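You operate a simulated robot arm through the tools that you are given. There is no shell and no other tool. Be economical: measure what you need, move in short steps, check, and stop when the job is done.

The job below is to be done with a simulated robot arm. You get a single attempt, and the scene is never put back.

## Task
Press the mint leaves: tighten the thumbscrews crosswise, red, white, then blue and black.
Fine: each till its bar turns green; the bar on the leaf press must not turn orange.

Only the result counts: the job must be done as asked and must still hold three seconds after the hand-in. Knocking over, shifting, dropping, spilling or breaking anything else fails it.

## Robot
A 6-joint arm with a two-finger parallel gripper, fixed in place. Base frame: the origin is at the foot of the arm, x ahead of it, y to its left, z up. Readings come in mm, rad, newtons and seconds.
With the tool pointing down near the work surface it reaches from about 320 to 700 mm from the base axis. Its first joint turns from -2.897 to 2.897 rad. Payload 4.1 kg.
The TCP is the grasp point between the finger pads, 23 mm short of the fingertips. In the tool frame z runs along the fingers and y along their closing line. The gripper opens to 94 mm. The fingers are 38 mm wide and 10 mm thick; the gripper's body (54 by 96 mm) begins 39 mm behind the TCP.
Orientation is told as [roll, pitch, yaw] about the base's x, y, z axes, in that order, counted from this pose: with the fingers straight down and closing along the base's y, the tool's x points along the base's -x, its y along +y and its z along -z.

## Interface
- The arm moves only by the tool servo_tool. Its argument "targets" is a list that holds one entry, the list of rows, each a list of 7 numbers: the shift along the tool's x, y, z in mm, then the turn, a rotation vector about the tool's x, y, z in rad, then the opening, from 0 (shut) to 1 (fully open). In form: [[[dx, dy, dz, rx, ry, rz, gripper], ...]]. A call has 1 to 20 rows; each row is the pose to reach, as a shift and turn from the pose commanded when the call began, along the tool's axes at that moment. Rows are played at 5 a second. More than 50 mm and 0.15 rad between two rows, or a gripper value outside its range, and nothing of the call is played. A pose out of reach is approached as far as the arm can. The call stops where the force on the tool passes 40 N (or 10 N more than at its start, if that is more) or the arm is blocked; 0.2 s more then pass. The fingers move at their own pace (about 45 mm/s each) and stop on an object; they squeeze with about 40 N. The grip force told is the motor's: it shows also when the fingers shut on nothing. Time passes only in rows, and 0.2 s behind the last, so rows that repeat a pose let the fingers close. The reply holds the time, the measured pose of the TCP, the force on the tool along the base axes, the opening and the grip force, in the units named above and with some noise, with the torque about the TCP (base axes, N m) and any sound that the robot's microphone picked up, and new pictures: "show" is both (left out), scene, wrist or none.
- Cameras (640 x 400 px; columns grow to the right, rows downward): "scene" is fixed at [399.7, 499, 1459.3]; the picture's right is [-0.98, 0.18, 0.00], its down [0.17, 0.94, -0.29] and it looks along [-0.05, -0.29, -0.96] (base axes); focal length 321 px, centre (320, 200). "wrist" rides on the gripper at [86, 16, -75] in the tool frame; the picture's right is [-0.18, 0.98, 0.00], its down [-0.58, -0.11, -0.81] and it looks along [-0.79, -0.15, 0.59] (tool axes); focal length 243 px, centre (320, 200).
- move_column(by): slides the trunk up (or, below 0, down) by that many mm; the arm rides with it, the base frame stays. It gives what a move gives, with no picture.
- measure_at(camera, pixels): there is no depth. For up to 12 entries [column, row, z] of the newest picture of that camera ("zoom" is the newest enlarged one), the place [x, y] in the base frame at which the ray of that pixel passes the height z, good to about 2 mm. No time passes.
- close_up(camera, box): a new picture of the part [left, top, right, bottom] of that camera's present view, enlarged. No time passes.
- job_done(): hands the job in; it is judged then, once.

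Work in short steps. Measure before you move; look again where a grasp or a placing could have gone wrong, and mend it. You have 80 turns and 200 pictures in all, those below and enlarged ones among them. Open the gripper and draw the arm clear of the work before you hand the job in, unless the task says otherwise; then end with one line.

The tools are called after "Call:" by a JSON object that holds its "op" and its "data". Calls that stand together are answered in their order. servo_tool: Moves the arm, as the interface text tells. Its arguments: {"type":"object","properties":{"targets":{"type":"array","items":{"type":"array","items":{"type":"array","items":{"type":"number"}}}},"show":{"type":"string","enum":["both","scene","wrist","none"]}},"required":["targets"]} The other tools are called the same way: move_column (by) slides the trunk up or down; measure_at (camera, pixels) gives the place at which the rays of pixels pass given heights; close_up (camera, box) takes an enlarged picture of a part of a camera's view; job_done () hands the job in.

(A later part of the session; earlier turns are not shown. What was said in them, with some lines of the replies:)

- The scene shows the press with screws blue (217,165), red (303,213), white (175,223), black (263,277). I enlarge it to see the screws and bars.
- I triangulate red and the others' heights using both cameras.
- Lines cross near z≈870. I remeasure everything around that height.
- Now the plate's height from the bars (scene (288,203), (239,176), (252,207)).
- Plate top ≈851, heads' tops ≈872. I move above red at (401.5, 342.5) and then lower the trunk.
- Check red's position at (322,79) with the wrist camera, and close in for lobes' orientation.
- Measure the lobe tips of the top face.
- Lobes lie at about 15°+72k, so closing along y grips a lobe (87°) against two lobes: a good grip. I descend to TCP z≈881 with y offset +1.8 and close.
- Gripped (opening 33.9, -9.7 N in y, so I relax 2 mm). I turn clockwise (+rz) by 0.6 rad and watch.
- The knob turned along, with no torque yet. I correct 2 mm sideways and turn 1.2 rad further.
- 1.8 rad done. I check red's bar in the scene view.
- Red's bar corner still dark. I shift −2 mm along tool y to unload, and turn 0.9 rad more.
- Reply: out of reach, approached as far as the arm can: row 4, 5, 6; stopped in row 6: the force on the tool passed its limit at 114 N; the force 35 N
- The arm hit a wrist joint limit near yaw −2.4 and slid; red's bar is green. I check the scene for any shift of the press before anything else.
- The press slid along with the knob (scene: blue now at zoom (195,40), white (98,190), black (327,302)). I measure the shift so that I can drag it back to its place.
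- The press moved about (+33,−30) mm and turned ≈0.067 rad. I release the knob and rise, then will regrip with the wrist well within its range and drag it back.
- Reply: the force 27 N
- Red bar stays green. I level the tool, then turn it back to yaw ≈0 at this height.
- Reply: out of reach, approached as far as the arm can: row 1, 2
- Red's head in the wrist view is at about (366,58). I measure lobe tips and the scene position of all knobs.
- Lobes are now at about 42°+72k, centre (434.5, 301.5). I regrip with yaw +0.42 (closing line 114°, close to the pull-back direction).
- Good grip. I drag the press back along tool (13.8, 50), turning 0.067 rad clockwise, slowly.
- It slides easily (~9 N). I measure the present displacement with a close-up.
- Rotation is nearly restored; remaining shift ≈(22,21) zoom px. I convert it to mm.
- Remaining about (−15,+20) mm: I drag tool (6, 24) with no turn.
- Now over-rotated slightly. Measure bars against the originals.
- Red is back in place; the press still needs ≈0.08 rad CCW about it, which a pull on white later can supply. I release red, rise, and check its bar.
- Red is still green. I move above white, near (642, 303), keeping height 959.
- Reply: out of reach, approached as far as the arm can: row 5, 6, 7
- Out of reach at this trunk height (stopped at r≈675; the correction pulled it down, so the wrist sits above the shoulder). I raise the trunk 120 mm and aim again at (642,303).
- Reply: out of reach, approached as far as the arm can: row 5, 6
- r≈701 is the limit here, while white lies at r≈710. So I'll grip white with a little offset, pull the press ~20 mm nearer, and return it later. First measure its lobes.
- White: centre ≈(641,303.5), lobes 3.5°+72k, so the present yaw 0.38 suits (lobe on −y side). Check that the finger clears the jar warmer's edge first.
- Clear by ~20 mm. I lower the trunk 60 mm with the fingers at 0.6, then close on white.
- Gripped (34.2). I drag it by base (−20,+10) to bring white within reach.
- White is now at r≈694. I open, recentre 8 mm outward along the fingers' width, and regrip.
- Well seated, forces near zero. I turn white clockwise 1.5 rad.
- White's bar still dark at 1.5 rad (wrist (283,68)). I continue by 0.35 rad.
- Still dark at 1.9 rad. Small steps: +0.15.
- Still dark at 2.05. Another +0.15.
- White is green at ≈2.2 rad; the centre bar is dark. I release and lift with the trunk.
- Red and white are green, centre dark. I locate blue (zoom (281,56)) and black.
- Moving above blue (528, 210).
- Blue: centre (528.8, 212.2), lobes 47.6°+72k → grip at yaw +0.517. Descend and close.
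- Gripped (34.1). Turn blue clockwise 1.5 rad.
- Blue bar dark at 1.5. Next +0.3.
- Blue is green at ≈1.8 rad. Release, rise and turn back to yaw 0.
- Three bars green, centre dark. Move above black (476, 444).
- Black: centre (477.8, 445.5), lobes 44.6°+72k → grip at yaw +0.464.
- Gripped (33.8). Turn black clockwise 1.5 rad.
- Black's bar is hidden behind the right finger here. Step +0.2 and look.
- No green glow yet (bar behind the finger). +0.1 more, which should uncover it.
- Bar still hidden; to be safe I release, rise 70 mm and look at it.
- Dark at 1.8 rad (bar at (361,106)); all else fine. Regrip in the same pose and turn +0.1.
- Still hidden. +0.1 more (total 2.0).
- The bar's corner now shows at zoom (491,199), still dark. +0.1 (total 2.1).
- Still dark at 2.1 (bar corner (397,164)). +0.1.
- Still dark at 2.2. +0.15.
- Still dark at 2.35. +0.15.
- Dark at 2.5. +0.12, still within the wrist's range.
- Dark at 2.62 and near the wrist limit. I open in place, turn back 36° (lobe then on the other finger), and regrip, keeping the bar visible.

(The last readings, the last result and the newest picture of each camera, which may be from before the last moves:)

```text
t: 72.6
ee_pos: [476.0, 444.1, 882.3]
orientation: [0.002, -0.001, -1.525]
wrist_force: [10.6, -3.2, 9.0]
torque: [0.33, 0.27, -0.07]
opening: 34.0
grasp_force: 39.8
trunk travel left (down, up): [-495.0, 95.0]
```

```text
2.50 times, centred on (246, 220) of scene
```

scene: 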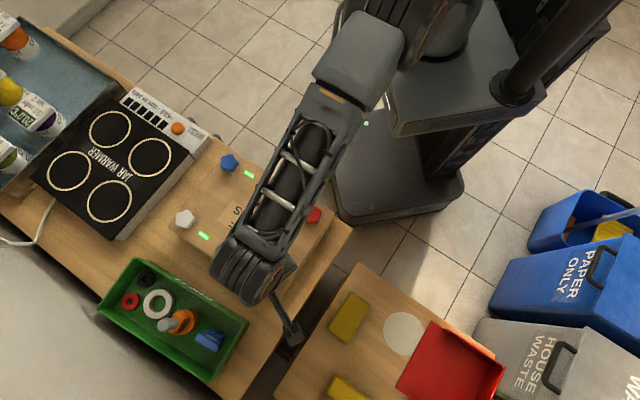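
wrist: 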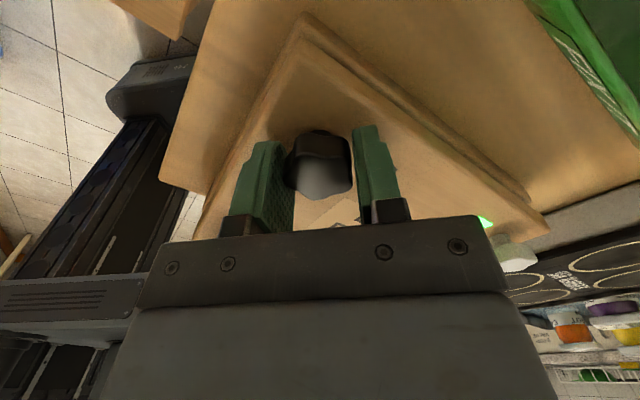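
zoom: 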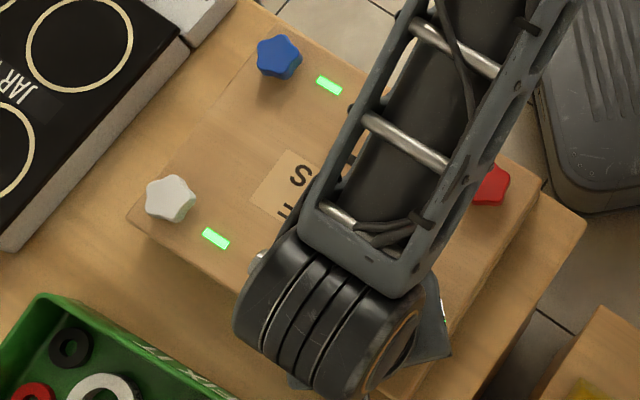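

Gripped. Turn +0.15 (total ≈2.77).

Call:
{"op": "servo_tool", "data": {"targets": [[[0, 1.5, 0, 0, 0, 0, 0.3], [0.1, 1.5, 0, 0, 0, 0.05, 0.3], [0.2, 1.5, 0, 0, 0, 0.1, 0.3], [0.3, 1.5, 0, 0, 0, 0.15, 0.3], [0.3, 1.5, 0, 0, 0, 0.15, 0.3]]], "show": "wrist"}}

Call:
{"op": "close_up", "data": {"camera": "wrist", "box": [256, 100, 448, 220]}}

```text
t: 73.8
ee_pos: [477.0, 444.7, 881.0]
orientation: [0.001, -0.001, -1.674]
wrist_force: [-4.1, -2.7, 4.4]
torque: [-0.43, 0.26, 0.55]
opening: 34.0
grasp_force: 39.8
trunk travel left (down, up): [-495.0, 95.0]
```

wrist: 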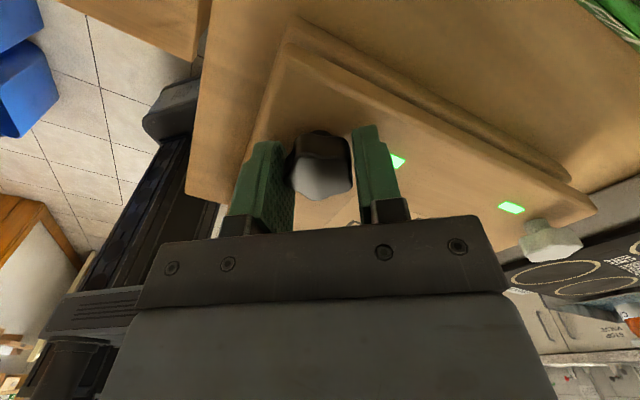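

```text
3.33 times, centred on (352, 160) of wrist
```

zoom: 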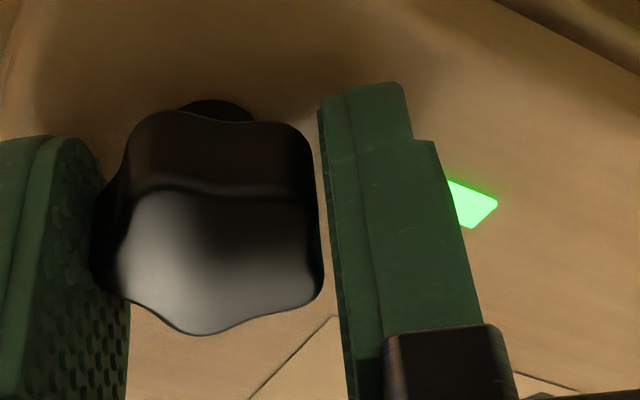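

Black is green too (torque 0.55). Release, rise, and turn back to yaw 0 clear of the view.

Call:
{"op": "servo_tool", "data": {"targets": [[[0, 0, 0, 0, 0, 0, 0.6], [0, 0, 0, 0, 0, 0, 0.6], [0, 0, -40, 0, 0, 0, 0.6], [0, 0, -80, 0, 0, 0, 0.6], [0, 0, -80, 0, 0, -0.14, 0.6], [0, 0, -80, 0, 0, -0.28, 0.6], [0, 0, -80, 0, 0, -0.42, 0.6], [0, 0, -80, 0, 0, -0.56, 0.6], [0, 0, -80, 0, 0, -0.7, 0.6], [0, 0, -80, 0, 0, -0.84, 0.6], [0, 0, -80, 0, 0, -0.98, 0.6], [0, 0, -80, 0, 0, -1.12, 0.6], [0, 0, -80, 0, 0, -1.26, 0.6], [0, 0, -80, 0, 0, -1.4, 0.6], [0, 0, -80, 0, 0, -1.54, 0.6], [0, 0, -80, 0, 0, -1.674, 0.6], [0, 0, -80, 0, 0, -1.674, 0.7]]], "show": "none"}}

Call:
{"op": "servo_tool", "data": {"targets": [[[30, -33, 0, 0, 0, 0, 0.7], [60, -66, 0, 0, 0, 0, 0.7], [93, -100, 0, 0, 0, 0, 0.7], [93, -100, 0, 0, 0, 0, 0.7]]]}}

Call:
{"op": "close_up", "data": {"camera": "scene", "box": [150, 140, 342, 300]}}

Call:
{"op": "close_up", "data": {"camera": "wrist", "box": [256, 30, 416, 130]}}

```text
t: 77.4
ee_pos: [477.1, 445.1, 962.5]
orientation: [0.0, -0.003, 0.001]
wrist_force: [-0.5, 0.2, -0.1]
torque: [0.02, -0.02, -0.03]
opening: 65.8
grasp_force: 0.1
trunk travel left (down, up): [-495.0, 95.0]
```

```text
t: 78.4
ee_pos: [383.0, 345.6, 961.1]
orientation: [0.0, -0.004, -0.002]
wrist_force: [-0.1, -0.3, -0.3]
torque: [0.01, -0.01, 0.01]
opening: 65.9
grasp_force: 0.0
trunk travel left (down, up): [-495.0, 95.0]
```

scene: 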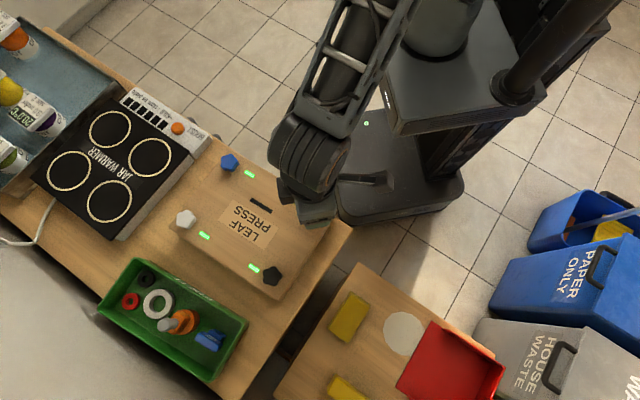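
wrist: 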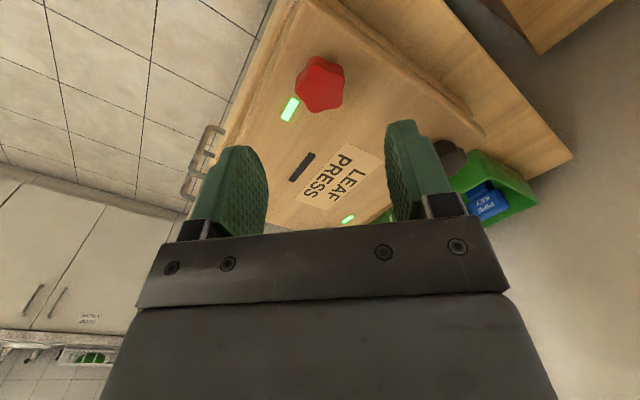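

```text
2.50 times, centred on (246, 220) of scene
```

zoom: 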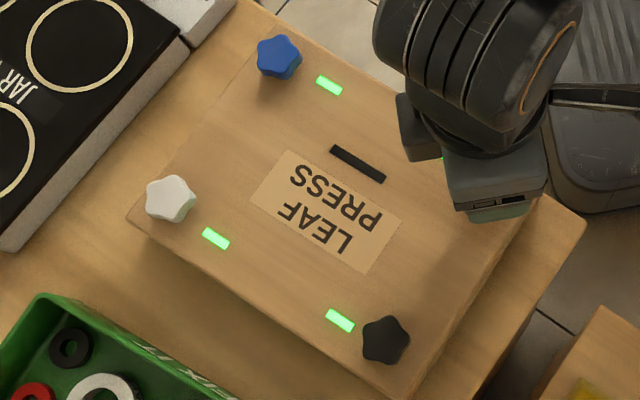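

```text
4.00 times, centred on (336, 80) of wrist
```

zoom: 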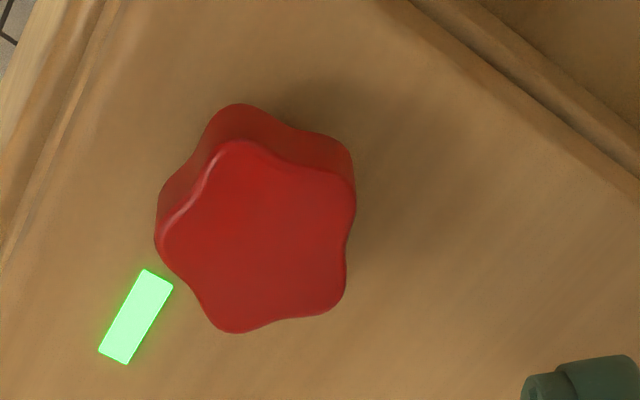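

All four bars green, centre bar dark. Last, I return the press to its original place by pushing at red. Measure lobes and the remaining shift.

Call:
{"op": "measure_at", "data": {"camera": "zoom", "pixels": [[228, 142, 876], [354, 190, 876], [338, 302, 876], [230, 333, 876], [158, 240, 876]]}}

Call:
{"op": "measure_at", "data": {"camera": "scene", "pixels": [[249.6, 174, 851], [239.2, 176.4, 851], [204, 235.6, 851], [195.6, 238.8, 851], [254, 268.2, 851], [246, 270, 851], [261.2, 205.6, 851], [252, 207.2, 851]]}}

```text
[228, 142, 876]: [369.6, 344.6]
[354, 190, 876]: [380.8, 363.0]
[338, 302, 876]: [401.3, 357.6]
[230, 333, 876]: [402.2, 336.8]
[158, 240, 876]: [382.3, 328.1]
```

```text
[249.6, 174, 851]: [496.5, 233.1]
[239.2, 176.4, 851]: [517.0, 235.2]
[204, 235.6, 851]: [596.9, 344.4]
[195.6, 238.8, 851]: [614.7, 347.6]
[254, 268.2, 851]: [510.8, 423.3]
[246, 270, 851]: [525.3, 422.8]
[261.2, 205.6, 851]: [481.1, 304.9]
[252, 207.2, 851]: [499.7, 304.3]
```

Press needs about (+17.7,+1.2) mm and 0.03 rad CCW; red by (+17,−2.4). I grip red with the closing line along x (yaw −1.51).

Call:
{"op": "servo_tool", "data": {"targets": [[[-0.7, -0.7, 0, 0, 0, 0.15, 0.65], [-0.7, -0.7, 0, 0, 0, 0.3, 0.65], [-0.7, -0.7, 0, 0, 0, 0.45, 0.65], [-0.7, -0.7, 0, 0, 0, 0.6, 0.65], [-0.7, -0.7, 0, 0, 0, 0.75, 0.65], [-0.7, -0.7, 0, 0, 0, 0.9, 0.65], [-0.7, -0.7, 0, 0, 0, 1.05, 0.65], [-0.7, -0.7, 0, 0, 0, 1.2, 0.65], [-0.7, -0.7, 0, 0, 0, 1.35, 0.65], [-0.7, -0.7, 20, 0, 0, 1.5, 0.65], [-0.7, -0.7, 45, 0, 0, 1.51, 0.65], [-0.7, -0.7, 65, 0, 0, 1.51, 0.65], [-0.7, -0.7, 80, 0, 0, 1.51, 0.65], [-0.7, -0.7, 80, 0, 0, 1.51, 0.45], [-0.7, -0.7, 80, 0, 0, 1.51, 0.3], [-0.7, -0.7, 80, 0, 0, 1.51, 0.3]]], "show": "wrist"}}

```text
t: 81.8
ee_pos: [385.8, 343.5, 881.0]
orientation: [0.001, 0.0, -1.512]
wrist_force: [0.3, 0.1, -0.7]
torque: [0.26, 0.09, 0.02]
opening: 33.9
grasp_force: 40.2
trunk travel left (down, up): [-495.0, 95.0]
```

wrist: 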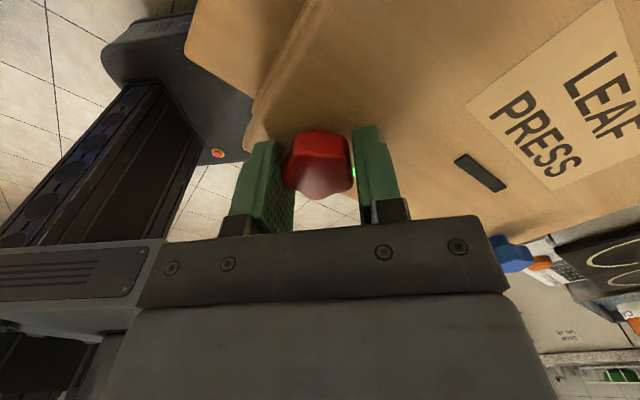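

Push red by +18.5 mm in x, −2.4 in y.

Call:
{"op": "servo_tool", "data": {"targets": [[[-0.5, 2.6, 0, 0, 0, -0.005, 0.3], [-1, 5.2, 0, 0, 0, -0.01, 0.3], [-1.5, 7.8, 0, 0, 0, -0.015, 0.3], [-2, 10.4, 0, 0, 0, -0.02, 0.3], [-2.5, 13, 0, 0, 0, -0.025, 0.3], [-3, 15.6, 0, 0, 0, -0.03, 0.3], [-3.5, 18.3, 0, 0, 0, -0.03, 0.3], [-3.5, 18.3, 0, 0, 0, -0.03, 0.3]]], "show": "none"}}

Call:
{"op": "servo_tool", "data": {"targets": [[[0, 0, 0, 0, 0, 0, 0.6], [0, 0, 0, 0, 0, 0, 0.6], [0, 0, -40, 0, 0, 0, 0.6], [0, 0, -80, 0, 0, 0, 0.6], [0, 0, -80, 0, 0, 0, 0.6]]]}}

Call:
{"op": "close_up", "data": {"camera": "scene", "box": [150, 140, 342, 300]}}

```text
t: 83.6
ee_pos: [402.9, 341.9, 880.6]
orientation: [0.002, -0.003, -1.48]
wrist_force: [-8.3, 0.8, -0.1]
torque: [0.16, -0.07, 0.06]
opening: 34.0
grasp_force: 40.0
trunk travel left (down, up): [-495.0, 95.0]
```

```text
t: 84.8
ee_pos: [402.7, 343.1, 960.0]
orientation: [0.002, -0.003, -1.482]
wrist_force: [-0.2, -0.3, -1.3]
torque: [0.02, -0.01, 0.02]
opening: 56.5
grasp_force: 0.1
trunk travel left (down, up): [-495.0, 95.0]
```

scene: 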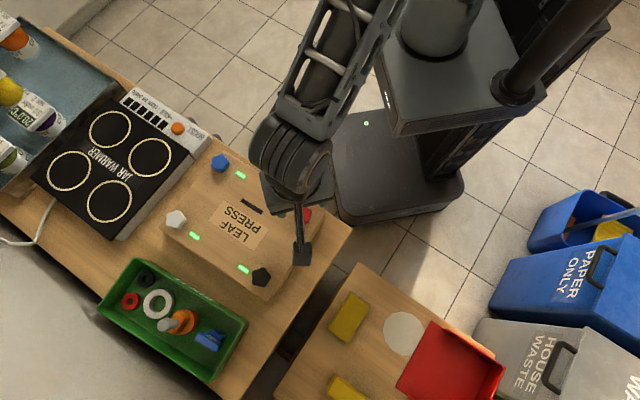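
wrist: 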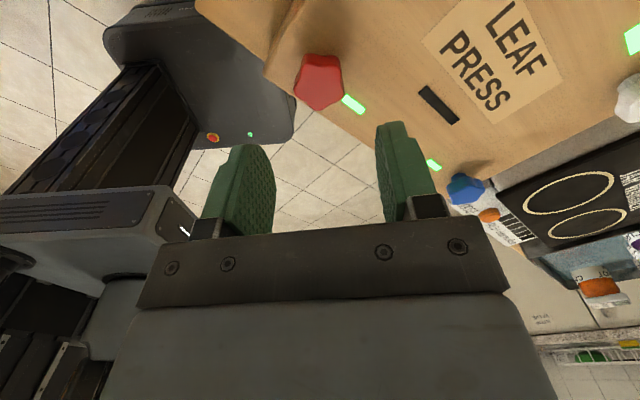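

```text
2.50 times, centred on (246, 220) of scene
```

zoom: 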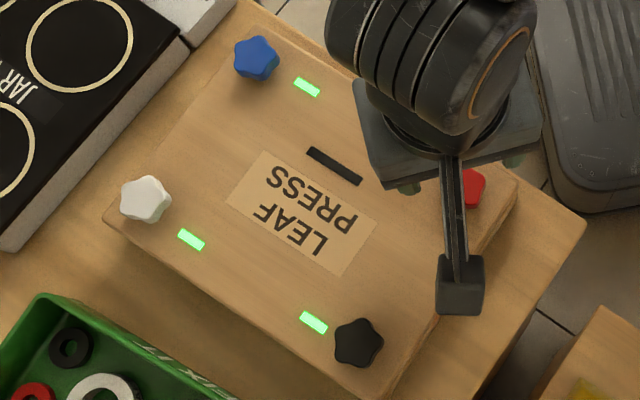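

The press is back within a few mm and ~2° of its original pose; all four bars are green and the centre dark. I draw the arm up clear and check once more.

Call:
{"op": "move_column", "data": {"by": 90}}

Call:
{"op": "servo_tool", "data": {"targets": [[[0, -35, -20, 0, 0, 0, 0.6], [0, -70, -40, 0, 0, 0, 0.6], [0, -70, -40, 0, 0, 0, 0.6]]]}}

Call:
{"op": "close_up", "data": {"camera": "scene", "box": [150, 140, 342, 300]}}

```text
t: 86.0
ee_pos: [404.1, 343.5, 1050.5]
orientation: [0.001, -0.001, -1.482]
wrist_force: [-0.7, -0.1, -0.4]
torque: [0.0, -0.03, -0.01]
opening: 56.4
grasp_force: 0.1
trunk travel left (down, up): [-585.0, 5.0]
```

```text
t: 86.8
ee_pos: [334.2, 335.5, 1088.8]
orientation: [0.002, -0.001, -1.484]
wrist_force: [0.5, 0.5, 0.2]
torque: [0.04, 0.03, 0.0]
opening: 56.2
grasp_force: 0.0
trunk travel left (down, up): [-585.0, 5.0]
```

scene: 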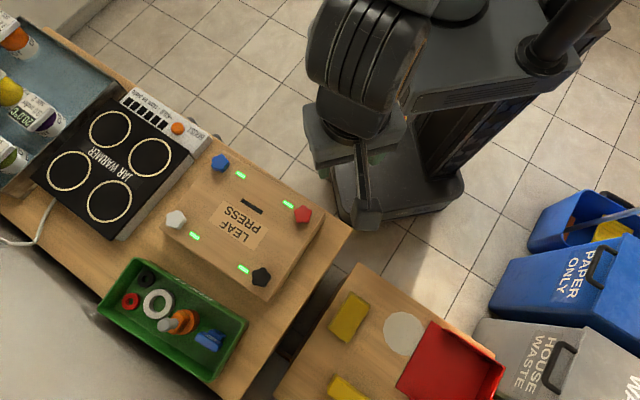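
wrist: 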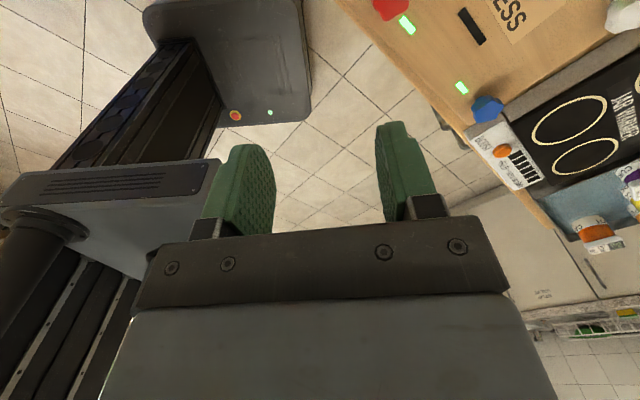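

```text
2.50 times, centred on (246, 220) of scene
```

zoom: 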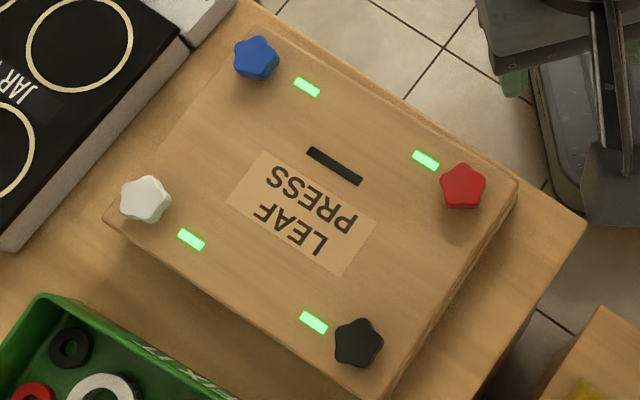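

All four bars are green, the centre bar is dark, nothing else has moved and the arm is clear. I hand the job in.

Call:
{"op": "job_done", "data": {}}

```text
The job is handed in.
```

I tightened the screws in the order red, white, blue, black until each bar was green, and the press's centre bar was dark whenever I looked. While I was turning red the wrist hit its joint limit and dragged the press about 45 mm. I also pulled it about 20 mm nearer to reach white. It is now back within about 5 mm and 2° of where it started.
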